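You operate a simulated robot arm through the tools that you are given. There is no shell and no other tool.

You are at the controls of a simulated two-armed robot. One attempt, no reset.

## Task
Clean the 5 Ah battery's crusted post, then cap both its posts.
Fine: use the cup brush and put it back; red cap on plus, black cap on minus. Set down upright: cup brush.

Only the result counts: the job must be done as asked and must still hold three seconds after the hand-in. Knocking over, shifting, dropping, spilling or breaking anything else fails it. A push-on lid holds only when it is set on centred and level and pressed home; a screw cap is set on level and turned clockwise until tight.

## Robot
Two 7-joint arms with two-finger grippers on one trunk, on a base that drives. Base frame: it is fixed to the floor where the robot stands at the start and does not move with it; the origin is under the middle of the robot, x ahead of it, y to its left, z up; the surface under the hand at the start is at about z = 0.88. Readings come in m, degrees, newtons and seconds.
The left shoulder is at the start at [0.071, 0.216, 1.321], the right one opposite. With the tool pointing down near the work surface each hand reaches from about 0.24 to 0.84 m from the robot's upright axis, wherever it stands, measured 20 degrees to its own side. Places, roughly: negative post of the Cellwick 5 Ah battery [0.5, -0.8, 1]; positive post of the Cellwick 5 Ah battery [0.5, -0.8, 1]. Payload 3.43 kg a hand.
The TCP of each hand is the grasp point between the finger pads, 0.02 m short of the fingertips. In the tool frame z runs along the fingers and y along their closing line. The gripper opens to 0.124 m. The gripper's body begins 0.093 m behind the TCP.
Orientation is that of the tool frame in the base frame, as [roll, pitch, yaw] about the fixed x, y, z axes, in that order (R = Rz(yaw) Ry(pitch) Rx(roll)). With the fingers straight down and closing along the base's y, the tool's x points along the base's -x, its y along +y and its z along -z.

## Interface
- The arms move only by the tool servo_tool. It takes "left_moves", "right_moves" or both (then of equal length, played together; a hand with none holds still); each is a list of rows, each an object of numbers (a shift or turn left out is 0, a gripper value left out holds the last): "wx", "wy", "wz": the turn, a rotation vector about the tool's x, y, z in degrees; "x", "y", "z": the shift along the tool's x, y, z in mm; "jaw": the gripper command, from -1 (shut) to 1 (fully open), values between in proportion. In form: [{"wx": .., "wy": .., "wz": .., "x": .., "y": .., "z": .., "jaw": ..}, ...]. A call has 1 to 20 rows; each row shifts and turns the commanded pose from where the row before left it, along the tool's axes as they then stand. Rows are played at 5 a second. More than 0.05 m and 8.6 degrees between two rows, or a gripper value outside its range, and nothing of the call is played. Where a pose cannot be reached the arm comes as near as it can. A force on the tool above 40 N (or 10 N above the force at the start of the call, whichever is more), or a blocked arm, ends the call early, and 0.2 s more pass. The fingers move at their own pace (about 0.072 m/s each) and stop on an object; they squeeze with about 38 N. The grip force told is the motor's: it shows also when the fingers shut on nothing. Time passes only in rows, and 0.2 s behind the last, so rows that do not move let the fingers close. The reply holds the time, the measured pose of the TCP, the force on the tool along the base axes, the opening and the grip force, in the units named above and with some noise, with the torque about the TCP (base axes, N m) and any sound that the robot's microphone picked up.
- Cameras (640 x 400 px; columns grow to the right, rows downward): "scene" is now at [0.1733, -0.0491, 1.4795]; the picture's right is [-0.59, -0.81, 0.00], its down [-0.54, 0.39, -0.75] and it looks along [0.60, -0.44, -0.67] (base axes); focal length 257 px, centre (320, 200). "left" rides on the left gripper at [0.082, -0.014, -0.14] in its tool frame; the picture's right is [0.17, 0.99, 0.00], its down [-0.83, 0.14, -0.54] and it looks along [-0.53, 0.09, 0.84] (tool axes); focal length 243 px, centre (320, 200). "right" rides on the right gripper at [0.082, 0.014, -0.14] in its tool frame; the picture's right is [-0.17, 0.99, 0.00], its down [-0.83, -0.14, -0.54] and it looks along [-0.53, -0.09, 0.84] (tool axes); focal length 243 px, centre (320, 200). There is no depth. A picture from a camera that has moved, and an enlarged one, comes with that camera's place and axes in the base frame and with its lens.
- capture(camera): a new picture of that camera. It takes no simulated time.
- raise_lower(by): slides the trunk up (or, below 0, down) by that many m; the arms and the scene camera ride with it, the base frame stays. It gives what a move gives, with no picture.
- base_move(legs): drives the robot by 1 to 6 legs, each [ahead, left, turn to the left] in m, m and degrees, along the robot's own axes; the way and the turn of a leg run together, so that a leg with both is an arc; at most 1.5 m and 180 degrees a leg. The arms and the cameras ride along, it lands a little off, and it stops where it bumps. It gives what a move gives.
- turn_head(pan, tilt): turns the head with the scene camera to pan (to the left, within 80 degrees either way) and tilt (down, from -29 to 69), counted from straight ahead of the robot. It gives what a move gives.
- close_up(camera, box): a new picture of the part [left, top, right, bottom] of that camera's present view, enlarged. It takes no simulated time.
- finish_job(): hands the job in; it is judged then, once.

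Places have to be worked out from the pictures, the camera data and where the tool is seen. Open the grippers and draw the arms clear of the work before you hand the job in, unless the task says otherwise.

The tools are called after "Call:" by a JSON object that holds its "method" and its "body". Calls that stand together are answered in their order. servo_tool: Moves the arms, as the interface text tells. Its arguments: {"type":"object","properties":{"left_moves":{"type":"array"},"right_moves":{"type":"array"}},"required":[]} The other tools are called the same way: raise_lower (by) slides the trunk up or down; base_move (legs) drives the base; turn_head (pan, tilt) turns the head that bears the scene camera; capture (camera) takes a picture; close_up (camera, box) takes an enlarged picture of a part of a camera's view; finish_job () hands the job in.

At the start:

```text
clock: 0.0
left_ee_pos: [0.4336, -0.0147, 1.2074]
left_ee_rot: [-180.0, -0.1, 180.0]
left_ft_force: [0.5, 0.2, -0.1]
left_ft_torque: [0.04, -0.01, 0.01]
left_gripper_width: 0.1238
left_gripper_force: 0.2
right_ee_pos: [0.389, -0.4465, 1.2]
right_ee_rot: [-180.0, -0.1, -180.0]
right_ft_force: [-0.2, 0.5, 0.3]
right_ft_torque: [0.0, -0.01, 0.0]
right_gripper_width: 0.124
right_gripper_force: 0.1
trunk travel left (down, up): [-0.475, 0.116]
robot x, y, heading: [-0.0014, -0.0011, 0.2]
head pan, tilt: [-36.0, 41.8]
```

scene: 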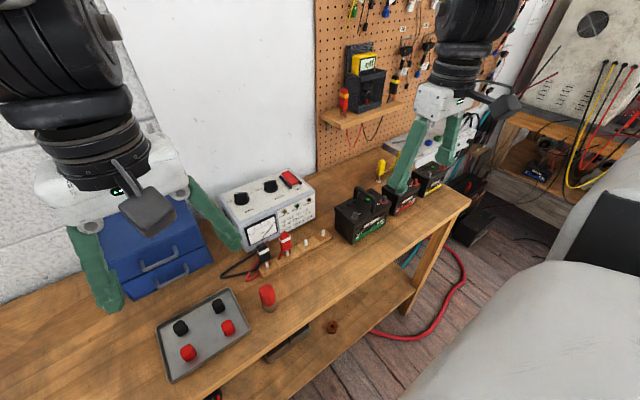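
right: 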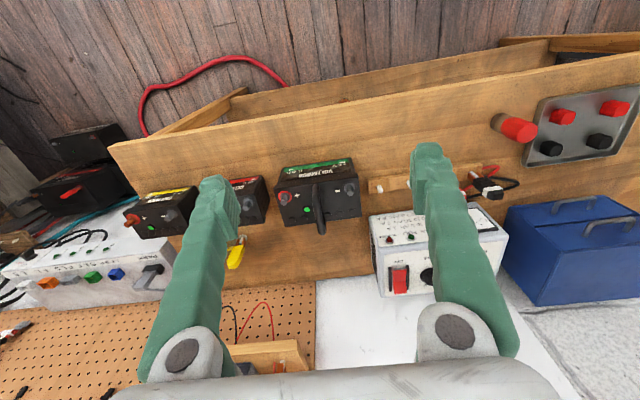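
left: 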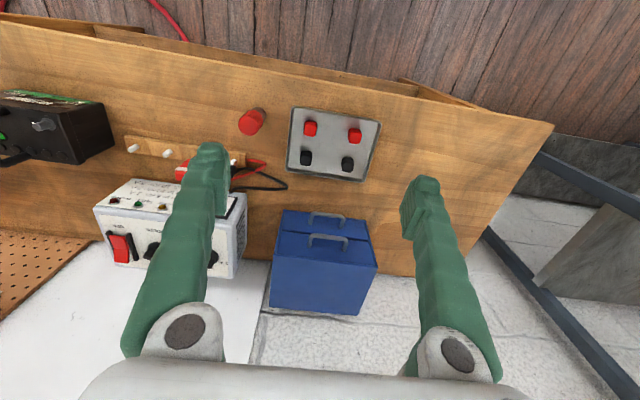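

The scene shows three batteries on the bench (green, red and yellow labels), a red-handled tool near the tray, and four caps in the tray. I take close-ups to read labels.

Call:
{"method": "close_up", "body": {"camera": "scene", "box": [320, 150, 480, 250]}}

Call:
{"method": "close_up", "body": {"camera": "right", "box": [100, 140, 400, 290]}}

Call:
{"method": "close_up", "body": {"camera": "scene", "box": [140, 250, 300, 380]}}

Call:
{"method": "close_up", "body": {"camera": "left", "box": [220, 90, 400, 200]}}

```text
4.00 times, centred on (400, 200) of scene
camera zoom: at [0.1733, -0.0491, 1.4795], right [-0.59, -0.81, 0.0], down [-0.54, 0.39, -0.75], along [0.6, -0.44, -0.67], focal length 1029 px, centre (0, 200)
```

zoom: 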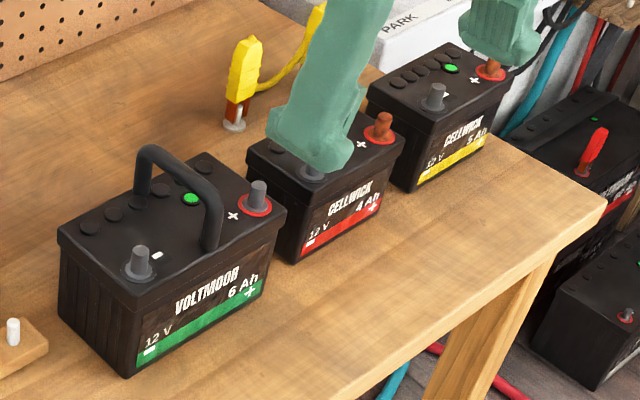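

```text
2.13 times, centred on (250, 215) of right
camera zoom: at [0.3061, -0.4321, 1.3393], right [0.17, 0.99, 0.0], down [0.83, -0.14, 0.54], along [0.53, -0.09, -0.84], focal length 518 px, centre (469, 168)
```

zoom: 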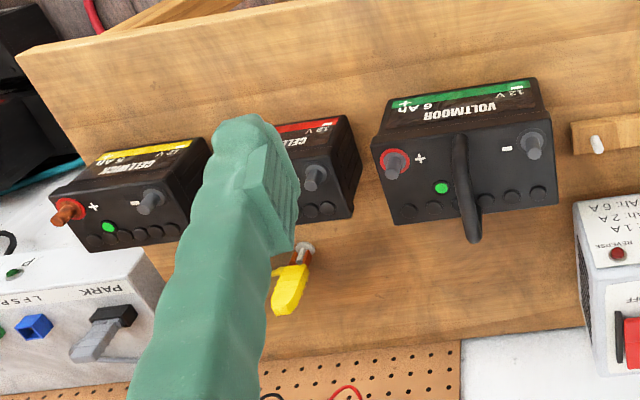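

```text
3.08 times, centred on (220, 315) of scene
camera zoom: at [0.1733, -0.0491, 1.4795], right [-0.59, -0.81, 0.0], down [-0.54, 0.39, -0.75], along [0.6, -0.44, -0.67], focal length 792 px, centre (628, -154)
```

zoom: 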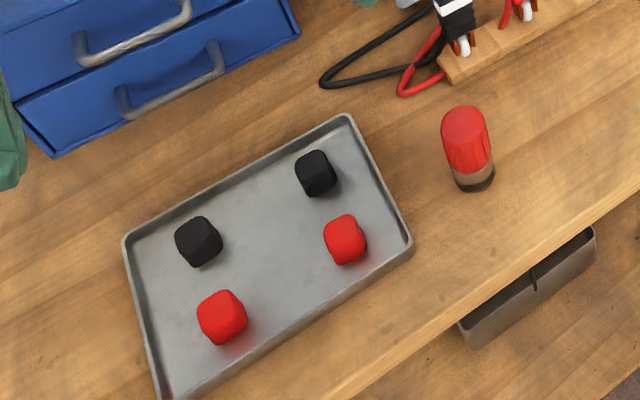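

```text
3.56 times, centred on (310, 145) of left
camera zoom: at [0.3513, -0.0288, 1.348], right [-0.17, 0.99, 0.0], down [0.83, 0.14, 0.54], along [0.53, 0.09, -0.84], focal length 863 px, centre (356, 396)
```

zoom: 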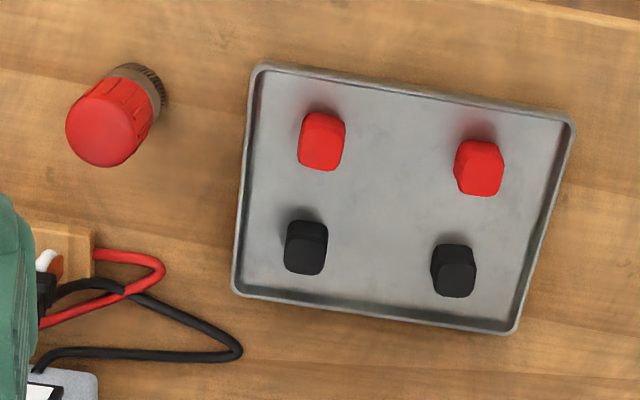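

The 5 Ah battery is the yellow-label one at the far right end, with its plus post crusted (red ring, orange crust). I look to the right to check for obstacles before driving, since the white body at the lower right may block the way.

Call:
{"method": "turn_head", "body": {"pan": -75, "tilt": 45}}

Call:
{"method": "capture", "body": {"camera": "scene"}}

Call:
{"method": "turn_head", "body": {"pan": -45, "tilt": 65}}

Call:
{"method": "capture", "body": {"camera": "scene"}}

```text
clock: 1.1
left_ee_pos: [0.4337, -0.0138, 1.2073]
left_ee_rot: [-179.9, 0.0, -180.0]
left_ft_force: [-0.3, -0.1, 0.5]
left_ft_torque: [0.0, -0.02, 0.01]
left_gripper_width: 0.124
left_gripper_force: 0.1
right_ee_pos: [0.388, -0.4463, 1.1994]
right_ee_rot: [-180.0, -0.1, 180.0]
right_ft_force: [0.1, -0.2, 0.0]
right_ft_torque: [-0.01, 0.01, -0.01]
right_gripper_width: 0.124
right_gripper_force: 0.0
trunk travel left (down, up): [-0.475, 0.116]
robot x, y, heading: [-0.0026, 0.0028, -0.3]
head pan, tilt: [-75.0, 45.0]
```

```text
taken
camera scene: at [0.1267, -0.0783, 1.4748], right [-0.97, -0.26, 0.0], down [-0.18, 0.68, -0.71], along [0.18, -0.68, -0.71], focal length 257 px, centre (320, 200)
```

scene: 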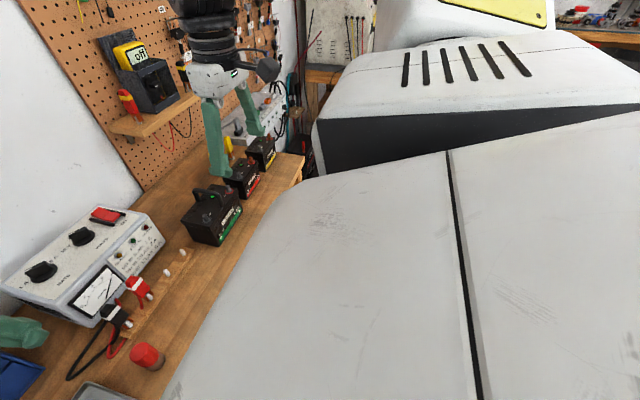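

```text
clock: 2.0
left_ee_pos: [0.4337, -0.0145, 1.2083]
left_ee_rot: [180.0, 0.0, 180.0]
left_ft_force: [-0.6, 0.5, 1.0]
left_ft_torque: [0.0, -0.03, 0.01]
left_gripper_width: 0.124
left_gripper_force: 0.1
right_ee_pos: [0.3875, -0.4459, 1.1994]
right_ee_rot: [-180.0, -0.1, 180.0]
right_ft_force: [-0.5, 0.6, 0.6]
right_ft_torque: [-0.01, -0.02, -0.01]
right_gripper_width: 0.1242
right_gripper_force: 0.1
trunk travel left (down, up): [-0.475, 0.116]
robot x, y, heading: [0.0032, -0.0025, 0.0]
head pan, tilt: [-45.0, 65.0]
```

```text
taken
camera scene: at [0.1484, -0.0428, 1.4498], right [-0.71, -0.71, 0.0], down [-0.64, 0.64, -0.42], along [0.3, -0.3, -0.91], focal length 257 px, centre (320, 200)
```

scene: 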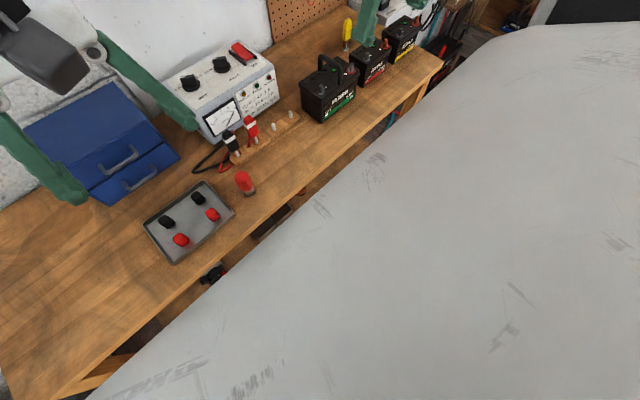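

The grey shell at the lower right seems to be the robot's own shoulder housing (the wrist camera sees free floor beneath). I move the left arm up and to the left out of the way, then drive right 0.25 m so that the right hand can reach both tray and battery.

Call:
{"method": "servo_tool", "body": {"left_moves": [{"z": -40}, {"z": -40, "y": 20}, {"y": 45}, {"y": 45}, {"y": 45}, {"y": 45}, {"y": 45}, {"y": 45}, {}]}}

Call:
{"method": "base_move", "body": {"legs": [[0, -0.25, 0]]}}

Call:
{"method": "capture", "body": {"camera": "right"}}

Call:
{"method": "turn_head", "body": {"pan": -30, "tilt": 50}}

Call:
{"method": "capture", "body": {"camera": "scene"}}

```text
clock: 4.0
left_ee_pos: [0.3526, 0.2348, 1.243]
left_ee_rot: [179.9, 0.1, -179.9]
left_ft_force: [-0.1, -0.5, 0.0]
left_ft_torque: [0.05, 0.02, 0.01]
left_gripper_width: 0.1239
left_gripper_force: 0.0
left hand out of reach, approached as far as the arm can: row 2, 3, 4, 5, 6, 7, 8
right_ee_pos: [0.3877, -0.4466, 1.1987]
right_ee_rot: [179.9, 0.0, -179.9]
right_ft_force: [0.5, -0.1, -0.5]
right_ft_torque: [0.02, 0.03, 0.02]
right_gripper_width: 0.1242
right_gripper_force: 0.1
trunk travel left (down, up): [-0.475, 0.116]
robot x, y, heading: [0.0038, 0.0025, 0.2]
head pan, tilt: [-45.0, 65.0]
```

```text
clock: 8.0
left_ee_pos: [0.3526, -0.017, 1.2447]
left_ee_rot: [179.9, 0.1, -180.0]
left_ft_force: [-0.4, -0.8, 0.0]
left_ft_torque: [-0.02, 0.0, 0.0]
left_gripper_width: 0.1241
left_gripper_force: 0.0
right_ee_pos: [0.3879, -0.6995, 1.1997]
right_ee_rot: [-179.9, 0.0, 179.9]
right_ft_force: [-0.1, 0.1, -0.2]
right_ft_torque: [0.0, -0.01, 0.02]
right_gripper_width: 0.1239
right_gripper_force: 0.1
trunk travel left (down, up): [-0.475, 0.116]
robot x, y, heading: [-0.0028, -0.2543, -0.1]
head pan, tilt: [-45.0, 65.0]
```

```text
taken
camera right: at [0.3052, -0.6846, 1.3394], right [0.17, 0.99, 0.0], down [0.83, -0.14, 0.54], along [0.53, -0.09, -0.84], focal length 243 px, centre (320, 200)
```

right: 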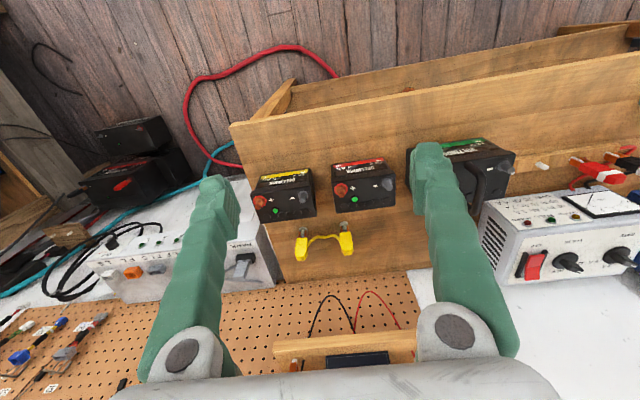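

```text
clock: 8.7
left_ee_pos: [0.3524, -0.0179, 1.2427]
left_ee_rot: [180.0, 0.2, -179.9]
left_ft_force: [0.0, 0.3, -0.8]
left_ft_torque: [-0.01, -0.01, 0.02]
left_gripper_width: 0.124
left_gripper_force: 0.2
right_ee_pos: [0.3892, -0.6984, 1.201]
right_ee_rot: [180.0, 0.0, 179.9]
right_ft_force: [0.1, -0.6, 0.5]
right_ft_torque: [-0.01, 0.02, -0.03]
right_gripper_width: 0.1241
right_gripper_force: 0.0
trunk travel left (down, up): [-0.475, 0.116]
robot x, y, heading: [-0.0011, -0.2557, 0.1]
head pan, tilt: [-30.0, 50.0]
```

```text
taken
camera scene: at [0.1719, -0.2911, 1.4679], right [-0.5, -0.86, 0.0], down [-0.66, 0.38, -0.64], along [0.56, -0.32, -0.77], focal length 257 px, centre (320, 200)
```

scene: 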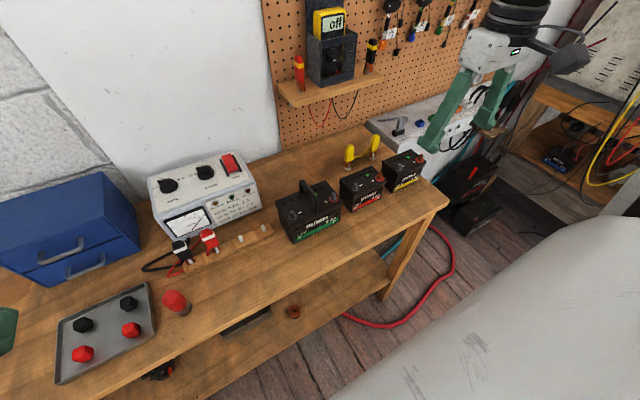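

The base moved well. I push the left hand further out to the left and lower, away from where the right arm must work.

Call:
{"method": "servo_tool", "body": {"left_moves": [{"z": 40, "x": 20}, {"z": 40, "x": 20, "y": 20}, {"z": 20, "y": 40}, {"y": 45}, {"y": 45}, {"y": 45}, {"y": 40}, {}]}}

Call:
{"method": "capture", "body": {"camera": "left"}}

```text
clock: 10.5
left_ee_pos: [0.3542, 0.0188, 1.1576]
left_ee_rot: [179.9, 0.1, -179.9]
left_ft_force: [0.3, 0.4, -0.8]
left_ft_torque: [0.02, -0.01, 0.03]
left_gripper_width: 0.1241
left_gripper_force: 0.1
left hand out of reach, approached as far as the arm can: row 2, 3, 4, 5, 6, 7
right_ee_pos: [0.3873, -0.699, 1.2002]
right_ee_rot: [180.0, 0.0, 179.9]
right_ft_force: [0.2, 0.5, 0.2]
right_ft_torque: [-0.06, 0.02, -0.02]
right_gripper_width: 0.124
right_gripper_force: 0.0
trunk travel left (down, up): [-0.475, 0.116]
robot x, y, heading: [-0.0034, -0.2519, -0.2]
head pan, tilt: [-30.0, 50.0]
```

```text
taken
camera left: at [0.2724, 0.0038, 1.2979], right [-0.17, 0.99, 0.0], down [0.83, 0.14, 0.54], along [0.53, 0.09, -0.84], focal length 243 px, centre (320, 200)
```

left: 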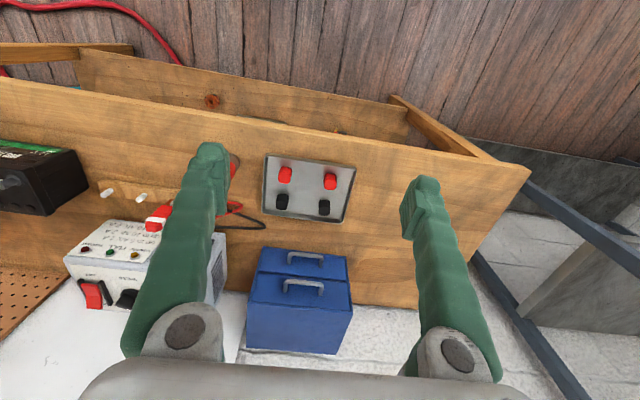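

The left arm seems limited by its wrist yaw; I try turning the wrist outward while moving left.

Call:
{"method": "servo_tool", "body": {"left_moves": [{"wz": -8}, {"wz": -8}, {"wz": -8}, {"wz": -8}, {"wz": -8}, {"wz": -8}, {}]}}

```text
clock: 12.1
left_ee_pos: [0.3547, 0.0194, 1.1584]
left_ee_rot: [-179.8, 0.1, -131.8]
left_ft_force: [-0.5, 0.2, -0.2]
left_ft_torque: [-0.03, 0.01, 0.02]
left_gripper_width: 0.1238
left_gripper_force: 0.1
right_ee_pos: [0.3875, -0.6988, 1.1998]
right_ee_rot: [-180.0, 0.1, 179.8]
right_ft_force: [-0.3, -0.7, -0.7]
right_ft_torque: [0.01, -0.02, -0.02]
right_gripper_width: 0.124
right_gripper_force: 0.0
trunk travel left (down, up): [-0.475, 0.116]
robot x, y, heading: [-0.0004, -0.2539, 0.0]
head pan, tilt: [-30.0, 50.0]
```

Yaw is now free; I move the hand along base +y (tool x −30, y +27 per 40 mm).

Call:
{"method": "servo_tool", "body": {"left_moves": [{"x": -30, "y": 27}, {"x": -30, "y": 27}, {"x": -30, "y": 27}, {"x": -30, "y": 27}, {"x": -30, "y": 27}, {}]}}

```text
clock: 13.5
left_ee_pos: [0.3831, 0.1728, 1.1151]
left_ee_rot: [-180.0, 0.1, -132.0]
left_ft_force: [-0.6, 0.3, 0.0]
left_ft_torque: [0.03, -0.04, 0.0]
left_gripper_width: 0.1241
left_gripper_force: 0.1
left hand out of reach, approached as far as the arm can: row 3, 4, 5
right_ee_pos: [0.3866, -0.7006, 1.1981]
right_ee_rot: [180.0, 0.0, 179.9]
right_ft_force: [-2.1, 0.6, -0.4]
right_ft_torque: [-0.02, 0.0, 0.03]
right_gripper_width: 0.124
right_gripper_force: 0.1
trunk travel left (down, up): [-0.475, 0.116]
robot x, y, heading: [0.0009, -0.2537, -0.1]
head pan, tilt: [-30.0, 50.0]
```

Left hand is clear enough. Now I move the right hand over the brush position (about [0.475, −0.12]), staying at z≈1.15.

Call:
{"method": "servo_tool", "body": {"right_moves": [{"y": 48, "z": 10}, {"y": 48, "z": 10}, {"y": 48, "z": 10}, {"y": 48, "z": 10}, {"y": 48, "z": 10}, {"y": 48, "x": -15}, {"y": 48, "x": -15}, {"y": 48, "x": -15}, {"y": 48, "x": -15}, {"y": 48, "x": -15}, {"y": 48}, {"y": 30}, {}]}}

Call:
{"method": "capture", "body": {"camera": "right"}}

Call:
{"method": "capture", "body": {"camera": "scene"}}

```text
refused: row 6 steps farther than a row can; nothing moved
```

```text
taken
camera right: at [0.3049, -0.6858, 1.3391], right [0.17, 0.99, 0.0], down [0.83, -0.14, 0.54], along [0.53, -0.09, -0.84], focal length 243 px, centre (320, 200)
```

right: 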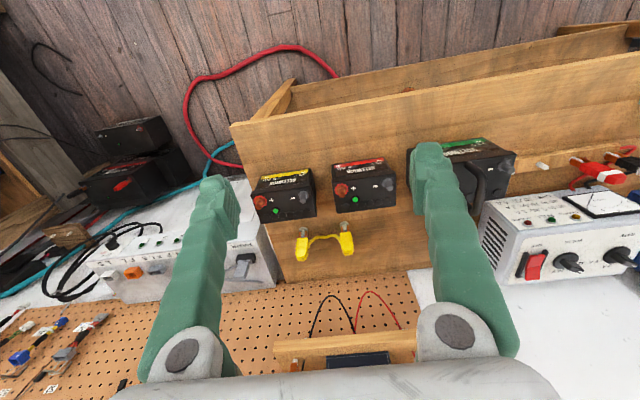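

```text
taken
camera scene: at [0.1716, -0.2919, 1.468], right [-0.5, -0.87, 0.0], down [-0.66, 0.38, -0.64], along [0.56, -0.32, -0.77], focal length 257 px, centre (320, 200)
```

scene: 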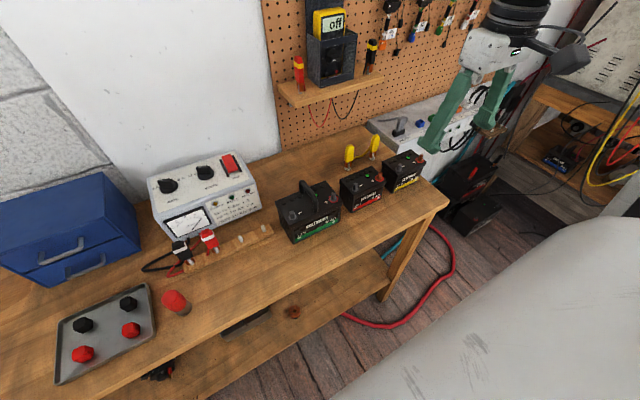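

A row was too long; I resend with smaller steps.

Call:
{"method": "servo_tool", "body": {"right_moves": [{"y": 46, "z": 10}, {"y": 46, "z": 10}, {"y": 46, "z": 10}, {"y": 46, "z": 10}, {"y": 46, "z": 10}, {"y": 46, "x": -15}, {"y": 46, "x": -15}, {"y": 46, "x": -15}, {"y": 46, "x": -15}, {"y": 46, "x": -15}, {"y": 46}, {"y": 46}, {"y": 25}, {}]}}

Call:
{"method": "capture", "body": {"camera": "right"}}

Call:
{"method": "capture", "body": {"camera": "scene"}}

```text
clock: 16.5
left_ee_pos: [0.383, 0.1755, 1.1146]
left_ee_rot: [-179.9, 0.2, -132.0]
left_ft_force: [-0.6, -0.2, -0.5]
left_ft_torque: [-0.02, -0.03, -0.02]
left_gripper_width: 0.1239
left_gripper_force: 0.1
right_ee_pos: [0.4458, -0.4686, 1.2384]
right_ee_rot: [179.9, -0.1, 179.9]
right_ft_force: [-0.6, 0.2, 1.0]
right_ft_torque: [0.0, -0.05, 0.0]
right_gripper_width: 0.1239
right_gripper_force: 0.1
right hand out of reach, approached as far as the arm can: row 3, 4, 5, 6, 7, 8, 9, 10, 11, 12, 13
trunk travel left (down, up): [-0.475, 0.116]
robot x, y, heading: [0.0007, -0.2546, -0.3]
head pan, tilt: [-30.0, 50.0]
```

```text
taken
camera right: at [0.364, -0.4552, 1.3787], right [0.17, 0.99, 0.0], down [0.83, -0.14, 0.54], along [0.53, -0.09, -0.84], focal length 243 px, centre (320, 200)
```

right: 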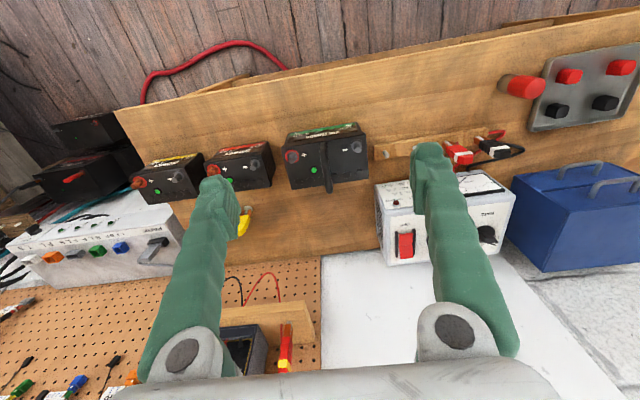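

```text
taken
camera scene: at [0.1716, -0.2903, 1.468], right [-0.5, -0.87, 0.0], down [-0.66, 0.38, -0.64], along [0.56, -0.32, -0.77], focal length 257 px, centre (320, 200)
```

scene: 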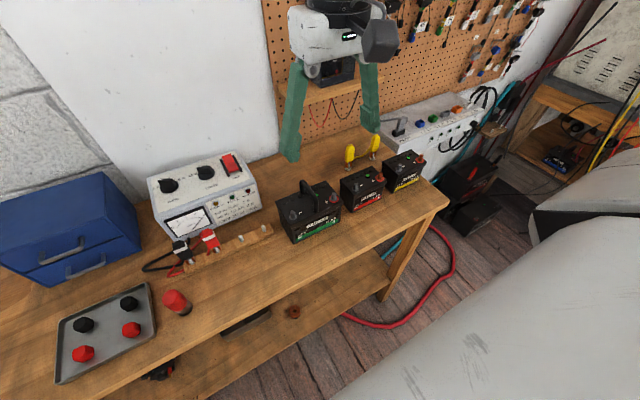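

The right arm hits a joint limit going left at this yaw; I turn its wrist counter-clockwise likewise, then proceed.

Call:
{"method": "servo_tool", "body": {"right_moves": [{"wz": -8}, {"wz": -8}, {"wz": -8}, {"wz": -8}, {"wz": -8}, {}]}}

```text
clock: 17.9
left_ee_pos: [0.3823, 0.1735, 1.1149]
left_ee_rot: [-179.9, 0.1, -131.9]
left_ft_force: [0.0, 0.3, 0.4]
left_ft_torque: [0.04, 0.0, -0.01]
left_gripper_width: 0.1242
left_gripper_force: 0.1
right_ee_pos: [0.4437, -0.4713, 1.2392]
right_ee_rot: [179.9, 0.0, -140.0]
right_ft_force: [0.6, -0.7, -0.2]
right_ft_torque: [-0.02, 0.01, 0.0]
right_gripper_width: 0.124
right_gripper_force: 0.1
trunk travel left (down, up): [-0.475, 0.116]
robot x, y, heading: [0.0027, -0.2538, -0.2]
head pan, tilt: [-30.0, 50.0]
```

Yaw is −140°. I move in base +y (tool x −29, y +34 per 45 mm) with a slight descent.

Call:
{"method": "servo_tool", "body": {"right_moves": [{"x": -29, "y": 34, "z": 10}, {"x": -29, "y": 34, "z": 10}, {"x": -29, "y": 34, "z": 10}, {"x": -29, "y": 34, "z": 10}, {}]}}

```text
clock: 19.1
left_ee_pos: [0.384, 0.174, 1.114]
left_ee_rot: [-179.9, 0.1, -131.9]
left_ft_force: [0.6, 0.0, 0.0]
left_ft_torque: [0.0, 0.03, 0.01]
left_gripper_width: 0.124
left_gripper_force: 0.1
right_ee_pos: [0.415, -0.4527, 1.2346]
right_ee_rot: [179.9, 0.3, -140.1]
right_ft_force: [0.3, -0.5, 0.1]
right_ft_torque: [-0.01, -0.03, -0.03]
right_gripper_width: 0.1241
right_gripper_force: 0.1
right hand out of reach, approached as far as the arm can: row 1, 2, 3, 4
trunk travel left (down, up): [-0.475, 0.116]
robot x, y, heading: [-0.0003, -0.2547, -0.2]
head pan, tilt: [-30.0, 50.0]
```

I test whether going lower frees the arm: straight down 60 mm (fingertips still well above the batteries).

Call:
{"method": "servo_tool", "body": {"right_moves": [{"z": 20}, {"z": 20}, {"z": 20}, {}]}}

```text
clock: 20.1
left_ee_pos: [0.3836, 0.174, 1.1146]
left_ee_rot: [-179.8, 0.1, -131.8]
left_ft_force: [-1.8, -0.1, -0.2]
left_ft_torque: [-0.03, 0.0, 0.03]
left_gripper_width: 0.1238
left_gripper_force: 0.0
right_ee_pos: [0.4173, -0.4527, 1.1761]
right_ee_rot: [-179.9, -0.1, -140.1]
right_ft_force: [0.0, -0.2, 0.2]
right_ft_torque: [0.03, -0.02, 0.01]
right_gripper_width: 0.1241
right_gripper_force: 0.0
trunk travel left (down, up): [-0.475, 0.116]
robot x, y, heading: [-0.0039, -0.2516, -0.4]
head pan, tilt: [-30.0, 50.0]
```

Down works. Try +y again at this height.

Call:
{"method": "servo_tool", "body": {"right_moves": [{"x": -29, "y": 34}, {"x": -29, "y": 34}, {"x": -29, "y": 34}, {"x": -29, "y": 34, "z": 10}, {}]}}

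Call:
{"method": "capture", "body": {"camera": "scene"}}

```text
clock: 21.3
left_ee_pos: [0.3838, 0.1746, 1.1144]
left_ee_rot: [-180.0, 0.1, -131.9]
left_ft_force: [-0.4, 1.3, -0.8]
left_ft_torque: [0.01, -0.01, -0.02]
left_gripper_width: 0.1239
left_gripper_force: 0.1
right_ee_pos: [0.4157, -0.4485, 1.1764]
right_ee_rot: [179.9, 0.1, -140.0]
right_ft_force: [0.3, -0.5, -0.5]
right_ft_torque: [0.03, 0.02, 0.0]
right_gripper_width: 0.124
right_gripper_force: 0.1
right hand out of reach, approached as far as the arm can: row 1, 2, 3, 4
trunk travel left (down, up): [-0.475, 0.116]
robot x, y, heading: [-0.001, -0.2527, -0.2]
head pan, tilt: [-30.0, 50.0]
```

```text
taken
camera scene: at [0.1718, -0.2909, 1.468], right [-0.5, -0.87, 0.0], down [-0.66, 0.38, -0.64], along [0.56, -0.32, -0.77], focal length 257 px, centre (320, 200)
```

scene: 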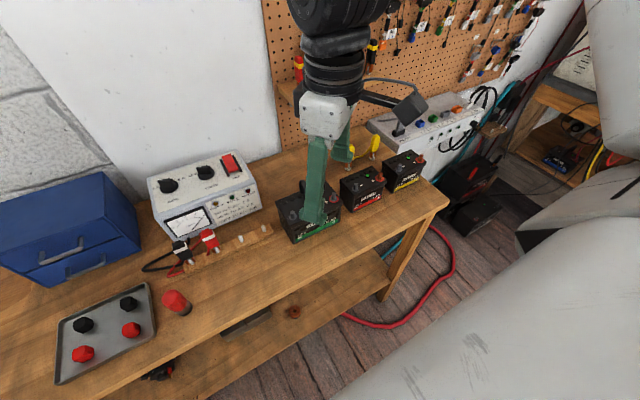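

The right arm is limited inward in this configuration, so I'll instead drive the base so that targets sit at the right hand's comfortable side. I restore yaw, tuck the left hand inward, and then drive left 0.47 m (base y≈0.22).

Call:
{"method": "servo_tool", "body": {"left_moves": [{"x": 30, "y": -27}, {"x": 30, "y": -27}, {"x": 30, "y": -27}, {"x": 30, "y": -27}, {}, {}], "right_moves": [{"wz": 8, "x": 20, "y": -20}, {"wz": 8, "y": -20}, {"wz": 8, "y": -20}, {"wz": 8, "y": -20}, {"wz": 8}, {}]}}

Call:
{"method": "base_move", "body": {"legs": [[0, 0.47, 0]]}}

Call:
{"method": "capture", "body": {"camera": "right"}}

Call:
{"method": "capture", "body": {"camera": "scene"}}

```text
clock: 22.7
left_ee_pos: [0.385, 0.0107, 1.1136]
left_ee_rot: [-179.9, 0.1, -132.0]
left_ft_force: [-0.4, 0.0, -0.4]
left_ft_torque: [-0.02, 0.03, 0.01]
left_gripper_width: 0.124
left_gripper_force: 0.1
right_ee_pos: [0.438, -0.5293, 1.1761]
right_ee_rot: [-180.0, 0.0, 179.9]
right_ft_force: [0.4, -0.1, 0.4]
right_ft_torque: [0.02, 0.04, 0.03]
right_gripper_width: 0.124
right_gripper_force: 0.2
trunk travel left (down, up): [-0.475, 0.116]
robot x, y, heading: [-0.0023, -0.2534, -0.2]
head pan, tilt: [-30.0, 50.0]
```

```text
clock: 29.5
left_ee_pos: [0.3893, 0.4758, 1.1147]
left_ee_rot: [-179.8, 0.1, -132.4]
left_ft_force: [1.1, -0.8, 0.7]
left_ft_torque: [-0.03, 0.0, -0.01]
left_gripper_width: 0.1239
left_gripper_force: 0.0
right_ee_pos: [0.4387, -0.0648, 1.1754]
right_ee_rot: [-180.0, 0.0, 179.4]
right_ft_force: [0.5, -0.1, 0.1]
right_ft_torque: [-0.01, 0.01, 0.01]
right_gripper_width: 0.1243
right_gripper_force: 0.1
trunk travel left (down, up): [-0.475, 0.116]
robot x, y, heading: [0.0026, 0.2169, -0.5]
head pan, tilt: [-30.0, 50.0]
```

```text
taken
camera right: at [0.3569, -0.0503, 1.3154], right [0.18, 0.98, 0.0], down [0.83, -0.15, 0.54], along [0.53, -0.09, -0.84], focal length 243 px, centre (320, 200)
```

right: 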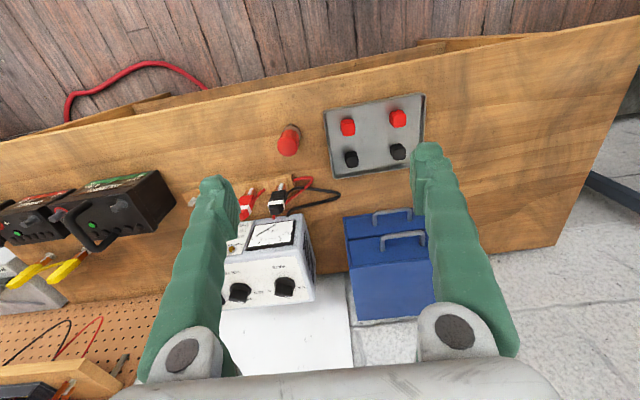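

```text
taken
camera scene: at [0.1745, 0.1755, 1.4679], right [-0.51, -0.86, 0.0], down [-0.66, 0.39, -0.64], along [0.55, -0.33, -0.77], focal length 257 px, centre (320, 200)
```

scene: 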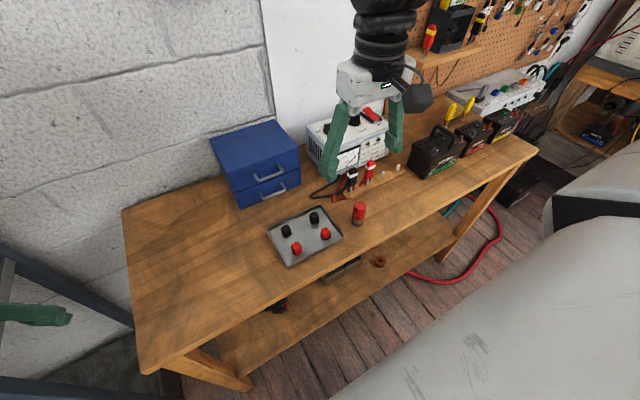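

Both tray and brush are now well inside the right hand's view. Close-ups of the brush and the tray to locate them and compare caps.

Call:
{"method": "close_up", "body": {"camera": "right", "box": [260, 85, 440, 195]}}

Call:
{"method": "close_up", "body": {"camera": "scene", "box": [260, 190, 380, 270]}}

```text
3.56 times, centred on (350, 140) of right
camera zoom: at [0.3569, -0.0503, 1.3154], right [0.18, 0.98, 0.0], down [0.83, -0.15, 0.54], along [0.53, -0.09, -0.84], focal length 863 px, centre (213, 413)
```

zoom: 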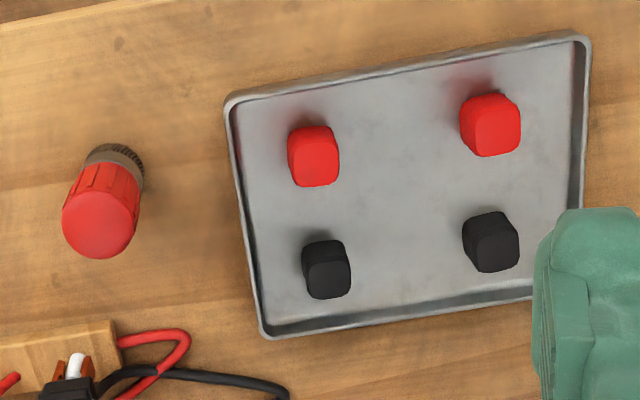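

```text
5.00 times, centred on (320, 230) of scene
camera zoom: at [0.1745, 0.1755, 1.4679], right [-0.51, -0.86, 0.0], down [-0.66, 0.39, -0.64], along [0.55, -0.33, -0.77], focal length 1286 px, centre (320, 50)
```

zoom: 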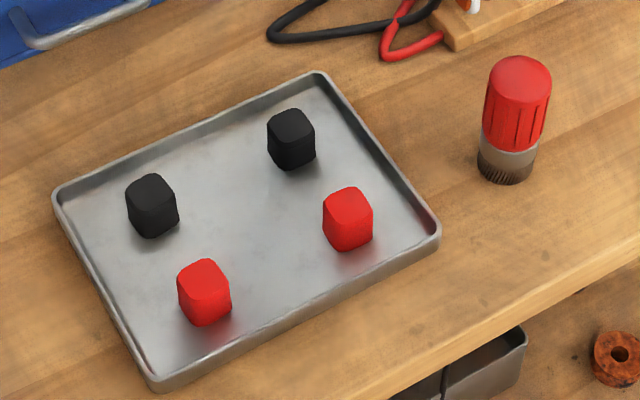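

Caps look alike in pairs. I judge the brush at about [0.477, −0.119], handle top z≈0.965. I move above it with the jaws half open and look again.

Call:
{"method": "servo_tool", "body": {"right_moves": [{"x": -19, "y": -27, "z": 20, "jaw": 0.15}, {"x": -19, "y": -27, "z": 20}, {"z": 30}, {"z": 30}, {"z": 15}, {}]}}

Call:
{"method": "capture", "body": {"camera": "right"}}

Call:
{"method": "capture", "body": {"camera": "scene"}}

```text
clock: 30.9
left_ee_pos: [0.3907, 0.4755, 1.1145]
left_ee_rot: [-179.9, 0.1, -132.5]
left_ft_force: [0.6, 0.1, -0.5]
left_ft_torque: [0.01, -0.04, 0.01]
left_gripper_width: 0.124
left_gripper_force: 0.1
right_ee_pos: [0.4761, -0.1211, 1.0595]
right_ee_rot: [180.0, 0.0, 179.4]
right_ft_force: [-0.2, -0.5, 0.9]
right_ft_torque: [0.04, 0.0, 0.0]
right_gripper_width: 0.0712
right_gripper_force: 0.0
trunk travel left (down, up): [-0.475, 0.116]
robot x, y, heading: [0.0, 0.215, -0.7]
head pan, tilt: [-30.0, 50.0]
```

```text
taken
camera right: at [0.3941, -0.1053, 1.1996], right [0.18, 0.98, 0.0], down [0.83, -0.15, 0.54], along [0.53, -0.09, -0.84], focal length 243 px, centre (320, 200)
```

right: 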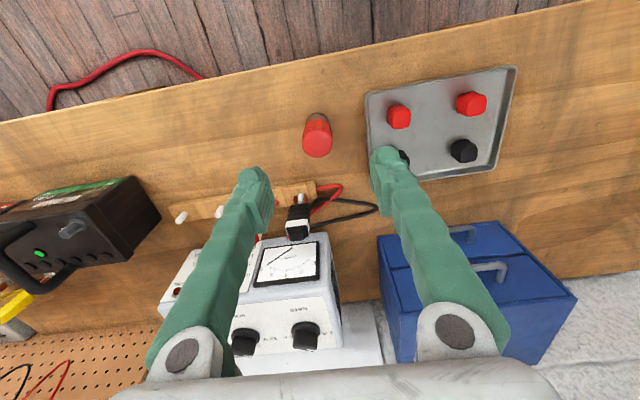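

```text
taken
camera scene: at [0.1741, 0.1759, 1.468], right [-0.51, -0.86, 0.0], down [-0.66, 0.39, -0.64], along [0.55, -0.33, -0.77], focal length 257 px, centre (320, 200)
```

scene: 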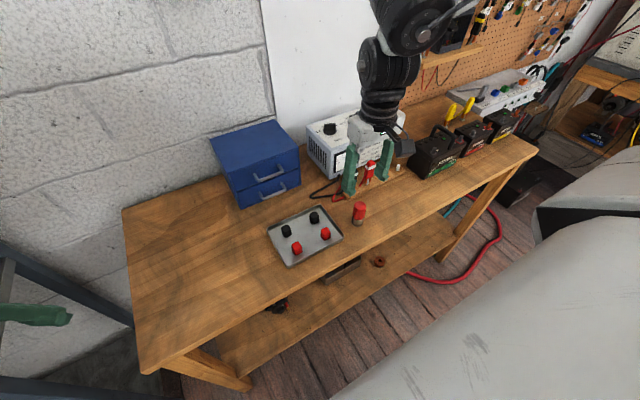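

The brush sits right under the TCP (≈[0.475, −0.122]). I descend to z≈0.935 and close.

Call:
{"method": "servo_tool", "body": {"right_moves": [{"z": 30}, {"z": 30}, {"z": 30}, {"z": 20}, {"z": 12}, {}]}}

Call:
{"method": "capture", "body": {"camera": "right"}}

Call:
{"method": "close_up", "body": {"camera": "scene", "box": [300, 140, 420, 230]}}

```text
clock: 32.3
left_ee_pos: [0.3898, 0.4749, 1.1144]
left_ee_rot: [-179.8, 0.0, -132.5]
left_ft_force: [-0.3, -0.2, 0.4]
left_ft_torque: [-0.01, -0.01, 0.0]
left_gripper_width: 0.1238
left_gripper_force: 0.1
right_ee_pos: [0.4759, -0.1178, 0.9405]
right_ee_rot: [-180.0, 0.0, 179.4]
right_ft_force: [-0.1, 0.0, 0.5]
right_ft_torque: [0.01, -0.03, -0.02]
right_gripper_width: 0.0715
right_gripper_force: 0.0
trunk travel left (down, up): [-0.475, 0.116]
robot x, y, heading: [0.0028, 0.2151, -0.8]
head pan, tilt: [-30.0, 50.0]
```

```text
taken
camera right: at [0.3944, -0.1027, 1.079], right [0.18, 0.98, 0.0], down [0.83, -0.15, 0.54], along [0.53, -0.09, -0.84], focal length 243 px, centre (320, 200)
```

right: 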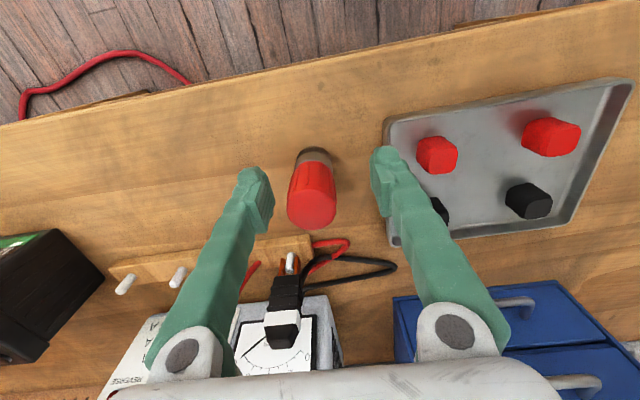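

```text
4.44 times, centred on (360, 185) of scene
camera zoom: at [0.1743, 0.1756, 1.468], right [-0.51, -0.86, 0.0], down [-0.66, 0.39, -0.64], along [0.55, -0.33, -0.77], focal length 1144 px, centre (142, 267)
```

zoom: 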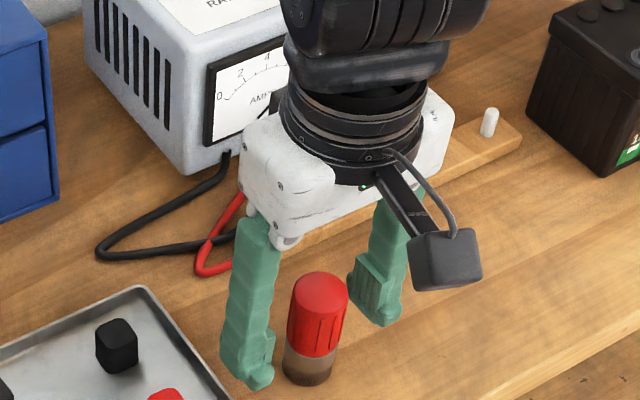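

The brush is centred between the fingers within about 3 mm. Small correction, then close the jaws.

Call:
{"method": "servo_tool", "body": {"right_moves": [{"x": 3, "y": -2, "z": 2}, {"jaw": -1}, {}, {}, {}]}}

Call:
{"method": "capture", "body": {"camera": "right"}}

```text
clock: 33.5
left_ee_pos: [0.3899, 0.4746, 1.1136]
left_ee_rot: [-179.9, 0.1, -132.5]
left_ft_force: [-0.1, -1.1, 0.3]
left_ft_torque: [0.01, -0.01, 0.0]
left_gripper_width: 0.124
left_gripper_force: 0.0
right_ee_pos: [0.4732, -0.1203, 0.9361]
right_ee_rot: [179.9, 0.0, 179.5]
right_ft_force: [0.9, 0.5, 0.0]
right_ft_torque: [0.0, 0.02, 0.01]
right_gripper_width: 0.0305
right_gripper_force: 37.8
trunk travel left (down, up): [-0.475, 0.116]
robot x, y, heading: [0.0043, 0.2139, -0.9]
head pan, tilt: [-30.0, 50.0]
```

```text
taken
camera right: at [0.391, -0.105, 1.0769], right [0.18, 0.98, 0.0], down [0.83, -0.15, 0.54], along [0.53, -0.09, -0.84], focal length 243 px, centre (320, 200)
```

right: 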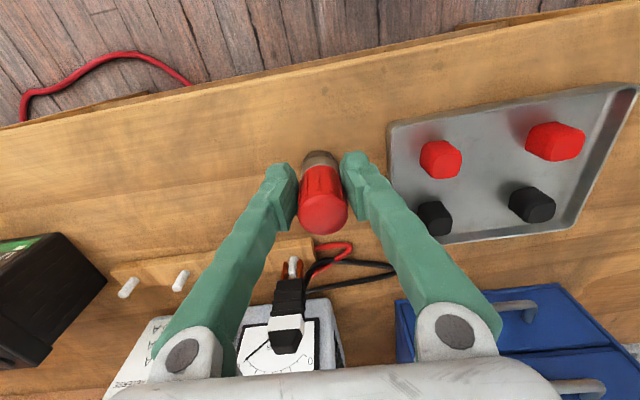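

Brush gripped (30.5 mm). I lift it to z≈1.17 and drive right about 0.63 m with a small heading correction.

Call:
{"method": "servo_tool", "body": {"right_moves": [{"z": -20}, {"z": -40}, {"z": -40}, {"z": -45}, {"z": -45}, {"z": -40}, {}]}}

Call:
{"method": "base_move", "body": {"legs": [[0, -0.63, 0.8]]}}

Call:
{"method": "capture", "body": {"camera": "right"}}

Call:
{"method": "capture", "body": {"camera": "scene"}}

```text
clock: 35.1
left_ee_pos: [0.3899, 0.4755, 1.1145]
left_ee_rot: [-179.9, 0.1, -132.5]
left_ft_force: [0.3, 0.3, -0.1]
left_ft_torque: [0.01, -0.01, -0.02]
left_gripper_width: 0.1239
left_gripper_force: 0.0
right_ee_pos: [0.4733, -0.1227, 1.1659]
right_ee_rot: [180.0, 0.0, 179.4]
right_ft_force: [0.5, -0.1, -0.4]
right_ft_torque: [0.03, 0.01, 0.02]
right_gripper_width: 0.0304
right_gripper_force: 38.1
trunk travel left (down, up): [-0.475, 0.116]
robot x, y, heading: [0.0042, 0.2154, -0.6]
head pan, tilt: [-30.0, 50.0]
```

```text
clock: 44.1
left_ee_pos: [0.3843, -0.1594, 1.1149]
left_ee_rot: [-180.0, 0.1, -131.5]
left_ft_force: [0.0, -0.2, -0.7]
left_ft_torque: [0.0, -0.01, -0.05]
left_gripper_width: 0.1239
left_gripper_force: 0.1
right_ee_pos: [0.4763, -0.7536, 1.1654]
right_ee_rot: [180.0, 0.0, -179.6]
right_ft_force: [0.0, -0.7, -0.8]
right_ft_torque: [-0.03, -0.03, -0.01]
right_gripper_width: 0.0302
right_gripper_force: 37.8
trunk travel left (down, up): [-0.475, 0.116]
robot x, y, heading: [0.0011, -0.4237, 0.4]
head pan, tilt: [-30.0, 50.0]
```

```text
taken
camera right: at [0.3939, -0.7412, 1.3053], right [0.16, 0.99, 0.0], down [0.83, -0.14, 0.54], along [0.53, -0.09, -0.84], focal length 243 px, centre (320, 200)
```

right: 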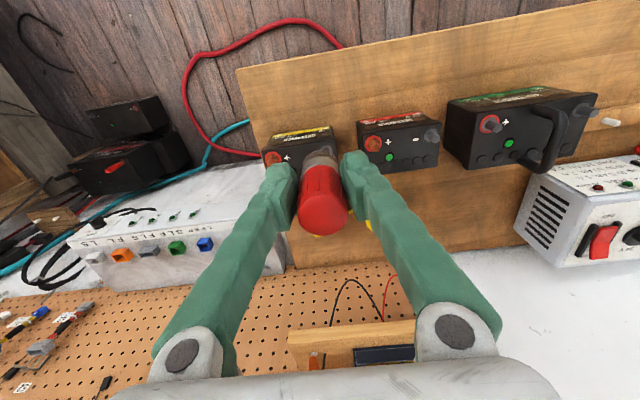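

```text
taken
camera scene: at [0.1735, -0.4623, 1.4679], right [-0.5, -0.87, 0.0], down [-0.67, 0.38, -0.64], along [0.56, -0.32, -0.77], focal length 257 px, centre (320, 200)
```

scene: 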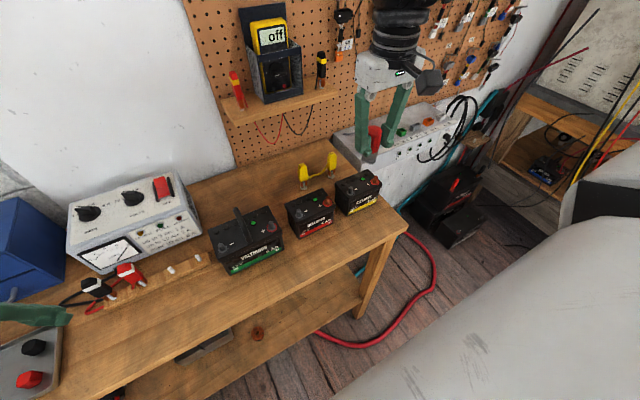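

I take enlarged views of the 5 Ah battery from both cameras to triangulate its posts.

Call:
{"method": "close_up", "body": {"camera": "scene", "box": [310, 150, 406, 210]}}

Call:
{"method": "close_up", "body": {"camera": "right", "box": [230, 110, 390, 210]}}

```text
6.67 times, centred on (358, 180) of scene
camera zoom: at [0.1735, -0.4623, 1.4679], right [-0.5, -0.87, 0.0], down [-0.67, 0.38, -0.64], along [0.56, -0.32, -0.77], focal length 1715 px, centre (67, 333)
```

zoom: 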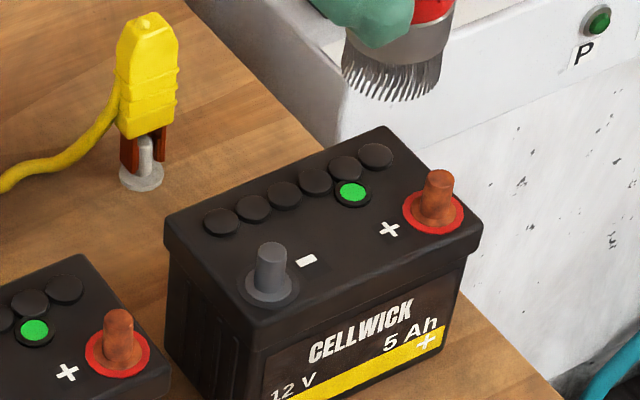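

```text
4.00 times, centred on (310, 160) of right
camera zoom: at [0.3939, -0.7412, 1.3053], right [0.16, 0.99, 0.0], down [0.83, -0.14, 0.54], along [0.53, -0.09, -0.84], focal length 970 px, centre (360, 360)
```

zoom: 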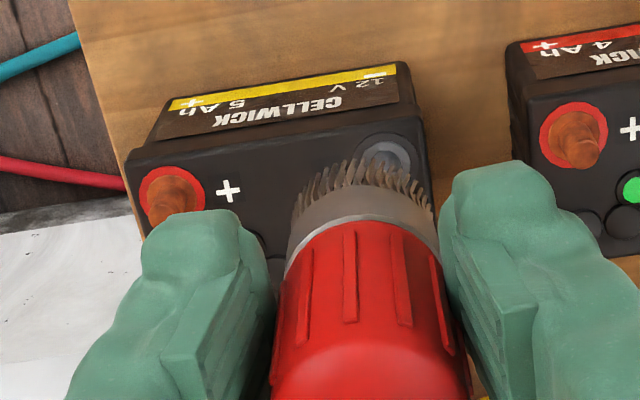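

The brush hides the posts from the wrist camera. I move the hand 60 mm further in x and 40 mm to the right so that the battery shows above the brush in the picture.

Call:
{"method": "servo_tool", "body": {"right_moves": [{"x": -30, "y": -20}, {"x": -30, "y": -20}, {}]}}

Call:
{"method": "close_up", "body": {"camera": "right", "box": [240, 30, 400, 130]}}

Call:
{"method": "capture", "body": {"camera": "right"}}

```text
clock: 44.9
left_ee_pos: [0.3839, -0.1591, 1.1149]
left_ee_rot: [180.0, 0.1, -131.5]
left_ft_force: [0.2, 0.3, 0.5]
left_ft_torque: [-0.02, -0.03, 0.0]
left_gripper_width: 0.1241
left_gripper_force: 0.1
right_ee_pos: [0.5342, -0.7941, 1.1658]
right_ee_rot: [-180.0, 0.0, -179.6]
right_ft_force: [-0.7, -0.6, -0.3]
right_ft_torque: [0.03, 0.0, 0.02]
right_gripper_width: 0.0299
right_gripper_force: 38.4
trunk travel left (down, up): [-0.475, 0.116]
robot x, y, heading: [-0.0016, -0.42, 0.3]
head pan, tilt: [-30.0, 50.0]
```

```text
4.00 times, centred on (320, 80) of right
camera zoom: at [0.452, -0.7814, 1.3057], right [0.16, 0.99, 0.0], down [0.83, -0.14, 0.54], along [0.53, -0.09, -0.84], focal length 970 px, centre (320, 680)
```

zoom: 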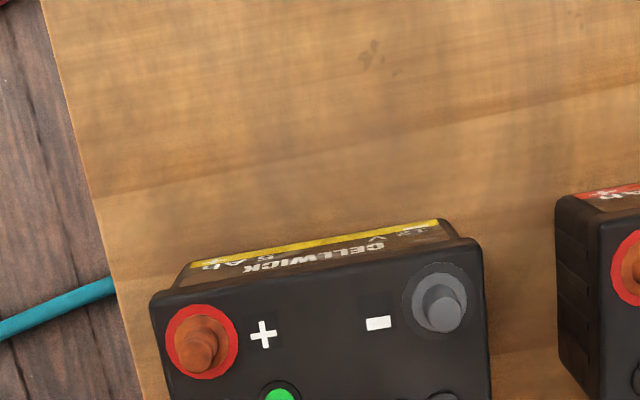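

```text
taken
camera right: at [0.452, -0.7814, 1.3057], right [0.16, 0.99, 0.0], down [0.83, -0.14, 0.54], along [0.53, -0.09, -0.84], focal length 243 px, centre (320, 200)
```

right: 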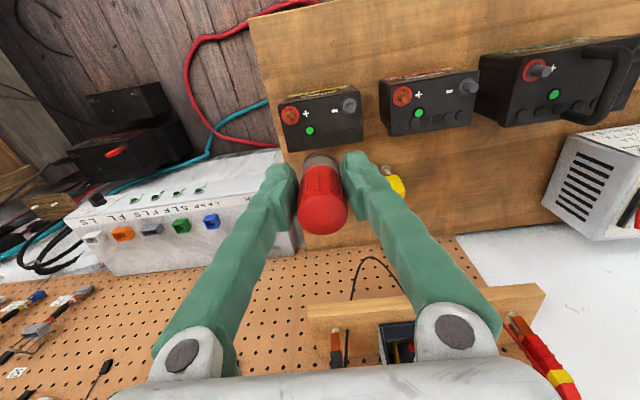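

Triangulation agrees well: plus post top ≈[0.527, −0.835, 0.979], minus post top ≈[0.5265, −0.753, 0.980], battery top ≈0.958. I bring the brush above the plus post with its bottom at about z = 1.0 and check.

Call:
{"method": "servo_tool", "body": {"right_moves": [{"x": 7, "y": -20, "z": 10}, {"y": -21, "z": 20}, {"z": 25}, {"z": 25}, {"z": 20}, {}]}}

Call:
{"method": "capture", "body": {"camera": "right"}}

Call:
{"method": "close_up", "body": {"camera": "scene", "box": [310, 130, 422, 200]}}

```text
clock: 46.3
left_ee_pos: [0.3829, -0.1577, 1.1153]
left_ee_rot: [-179.9, 0.1, -131.4]
left_ft_force: [0.6, -0.5, 0.8]
left_ft_torque: [-0.01, -0.01, -0.02]
left_gripper_width: 0.1241
left_gripper_force: 0.0
right_ee_pos: [0.5286, -0.8357, 1.0662]
right_ee_rot: [179.9, 0.0, -179.7]
right_ft_force: [-0.1, -0.1, -1.8]
right_ft_torque: [-0.04, 0.01, 0.0]
right_gripper_width: 0.0303
right_gripper_force: 38.8
trunk travel left (down, up): [-0.475, 0.116]
robot x, y, heading: [-0.0005, -0.4237, 0.4]
head pan, tilt: [-30.0, 50.0]
```

```text
taken
camera right: at [0.4461, -0.8227, 1.2053], right [0.16, 0.99, 0.0], down [0.83, -0.14, 0.54], along [0.53, -0.09, -0.84], focal length 243 px, centre (320, 200)
```

right: 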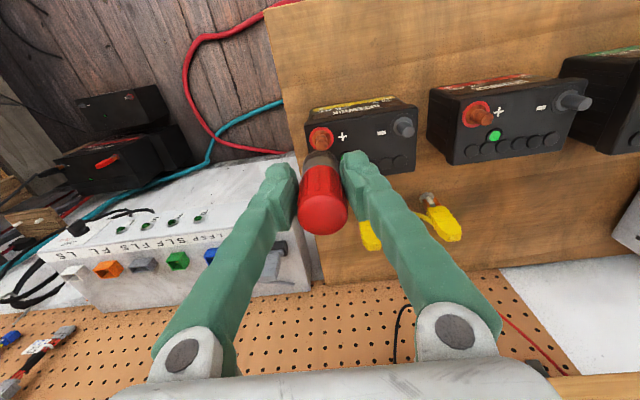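

```text
5.71 times, centred on (366, 165) of scene
camera zoom: at [0.1733, -0.4621, 1.468], right [-0.5, -0.87, 0.0], down [-0.67, 0.38, -0.64], along [0.56, -0.32, -0.77], focal length 1470 px, centre (57, 400)
```

zoom: 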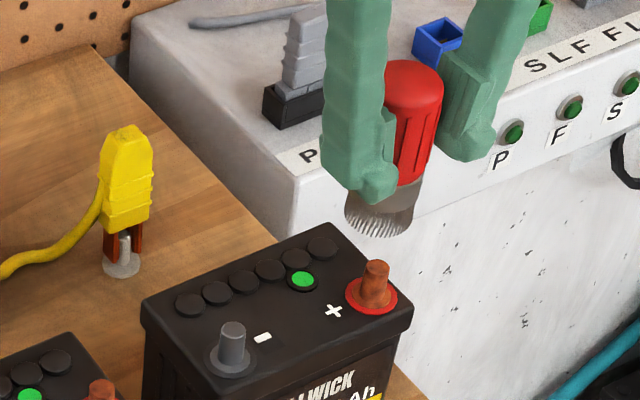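

The brush bottom is right above the plus post. I lower it over the post in small steps, watching force.

Call:
{"method": "servo_tool", "body": {"right_moves": [{"x": 1.5, "z": 10}, {"z": 10}, {"z": 8}, {"z": 5}, {"z": 4}, {}]}}

Call:
{"method": "close_up", "body": {"camera": "scene", "box": [310, 130, 422, 200]}}

```text
clock: 47.7
left_ee_pos: [0.3823, -0.1582, 1.1155]
left_ee_rot: [-179.8, 0.1, -131.6]
left_ft_force: [-0.4, -0.6, -0.1]
left_ft_torque: [0.02, -0.01, 0.0]
left_gripper_width: 0.124
left_gripper_force: 0.1
right_ee_pos: [0.5287, -0.8357, 1.0315]
right_ee_rot: [-180.0, 0.4, -179.8]
right_ft_force: [5.9, -6.9, 28.4]
right_ft_torque: [-0.19, -0.22, -0.04]
right_gripper_width: 0.03
right_gripper_force: 37.9
trunk travel left (down, up): [-0.475, 0.116]
robot x, y, heading: [0.0008, -0.4235, 0.4]
head pan, tilt: [-30.0, 50.0]
```

```text
5.71 times, centred on (366, 165) of scene
camera zoom: at [0.172, -0.4618, 1.4682], right [-0.5, -0.87, 0.0], down [-0.66, 0.38, -0.64], along [0.56, -0.32, -0.77], focal length 1470 px, centre (57, 400)
```

zoom: 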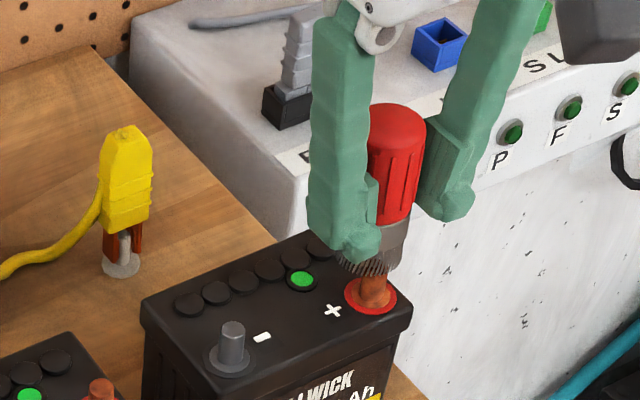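

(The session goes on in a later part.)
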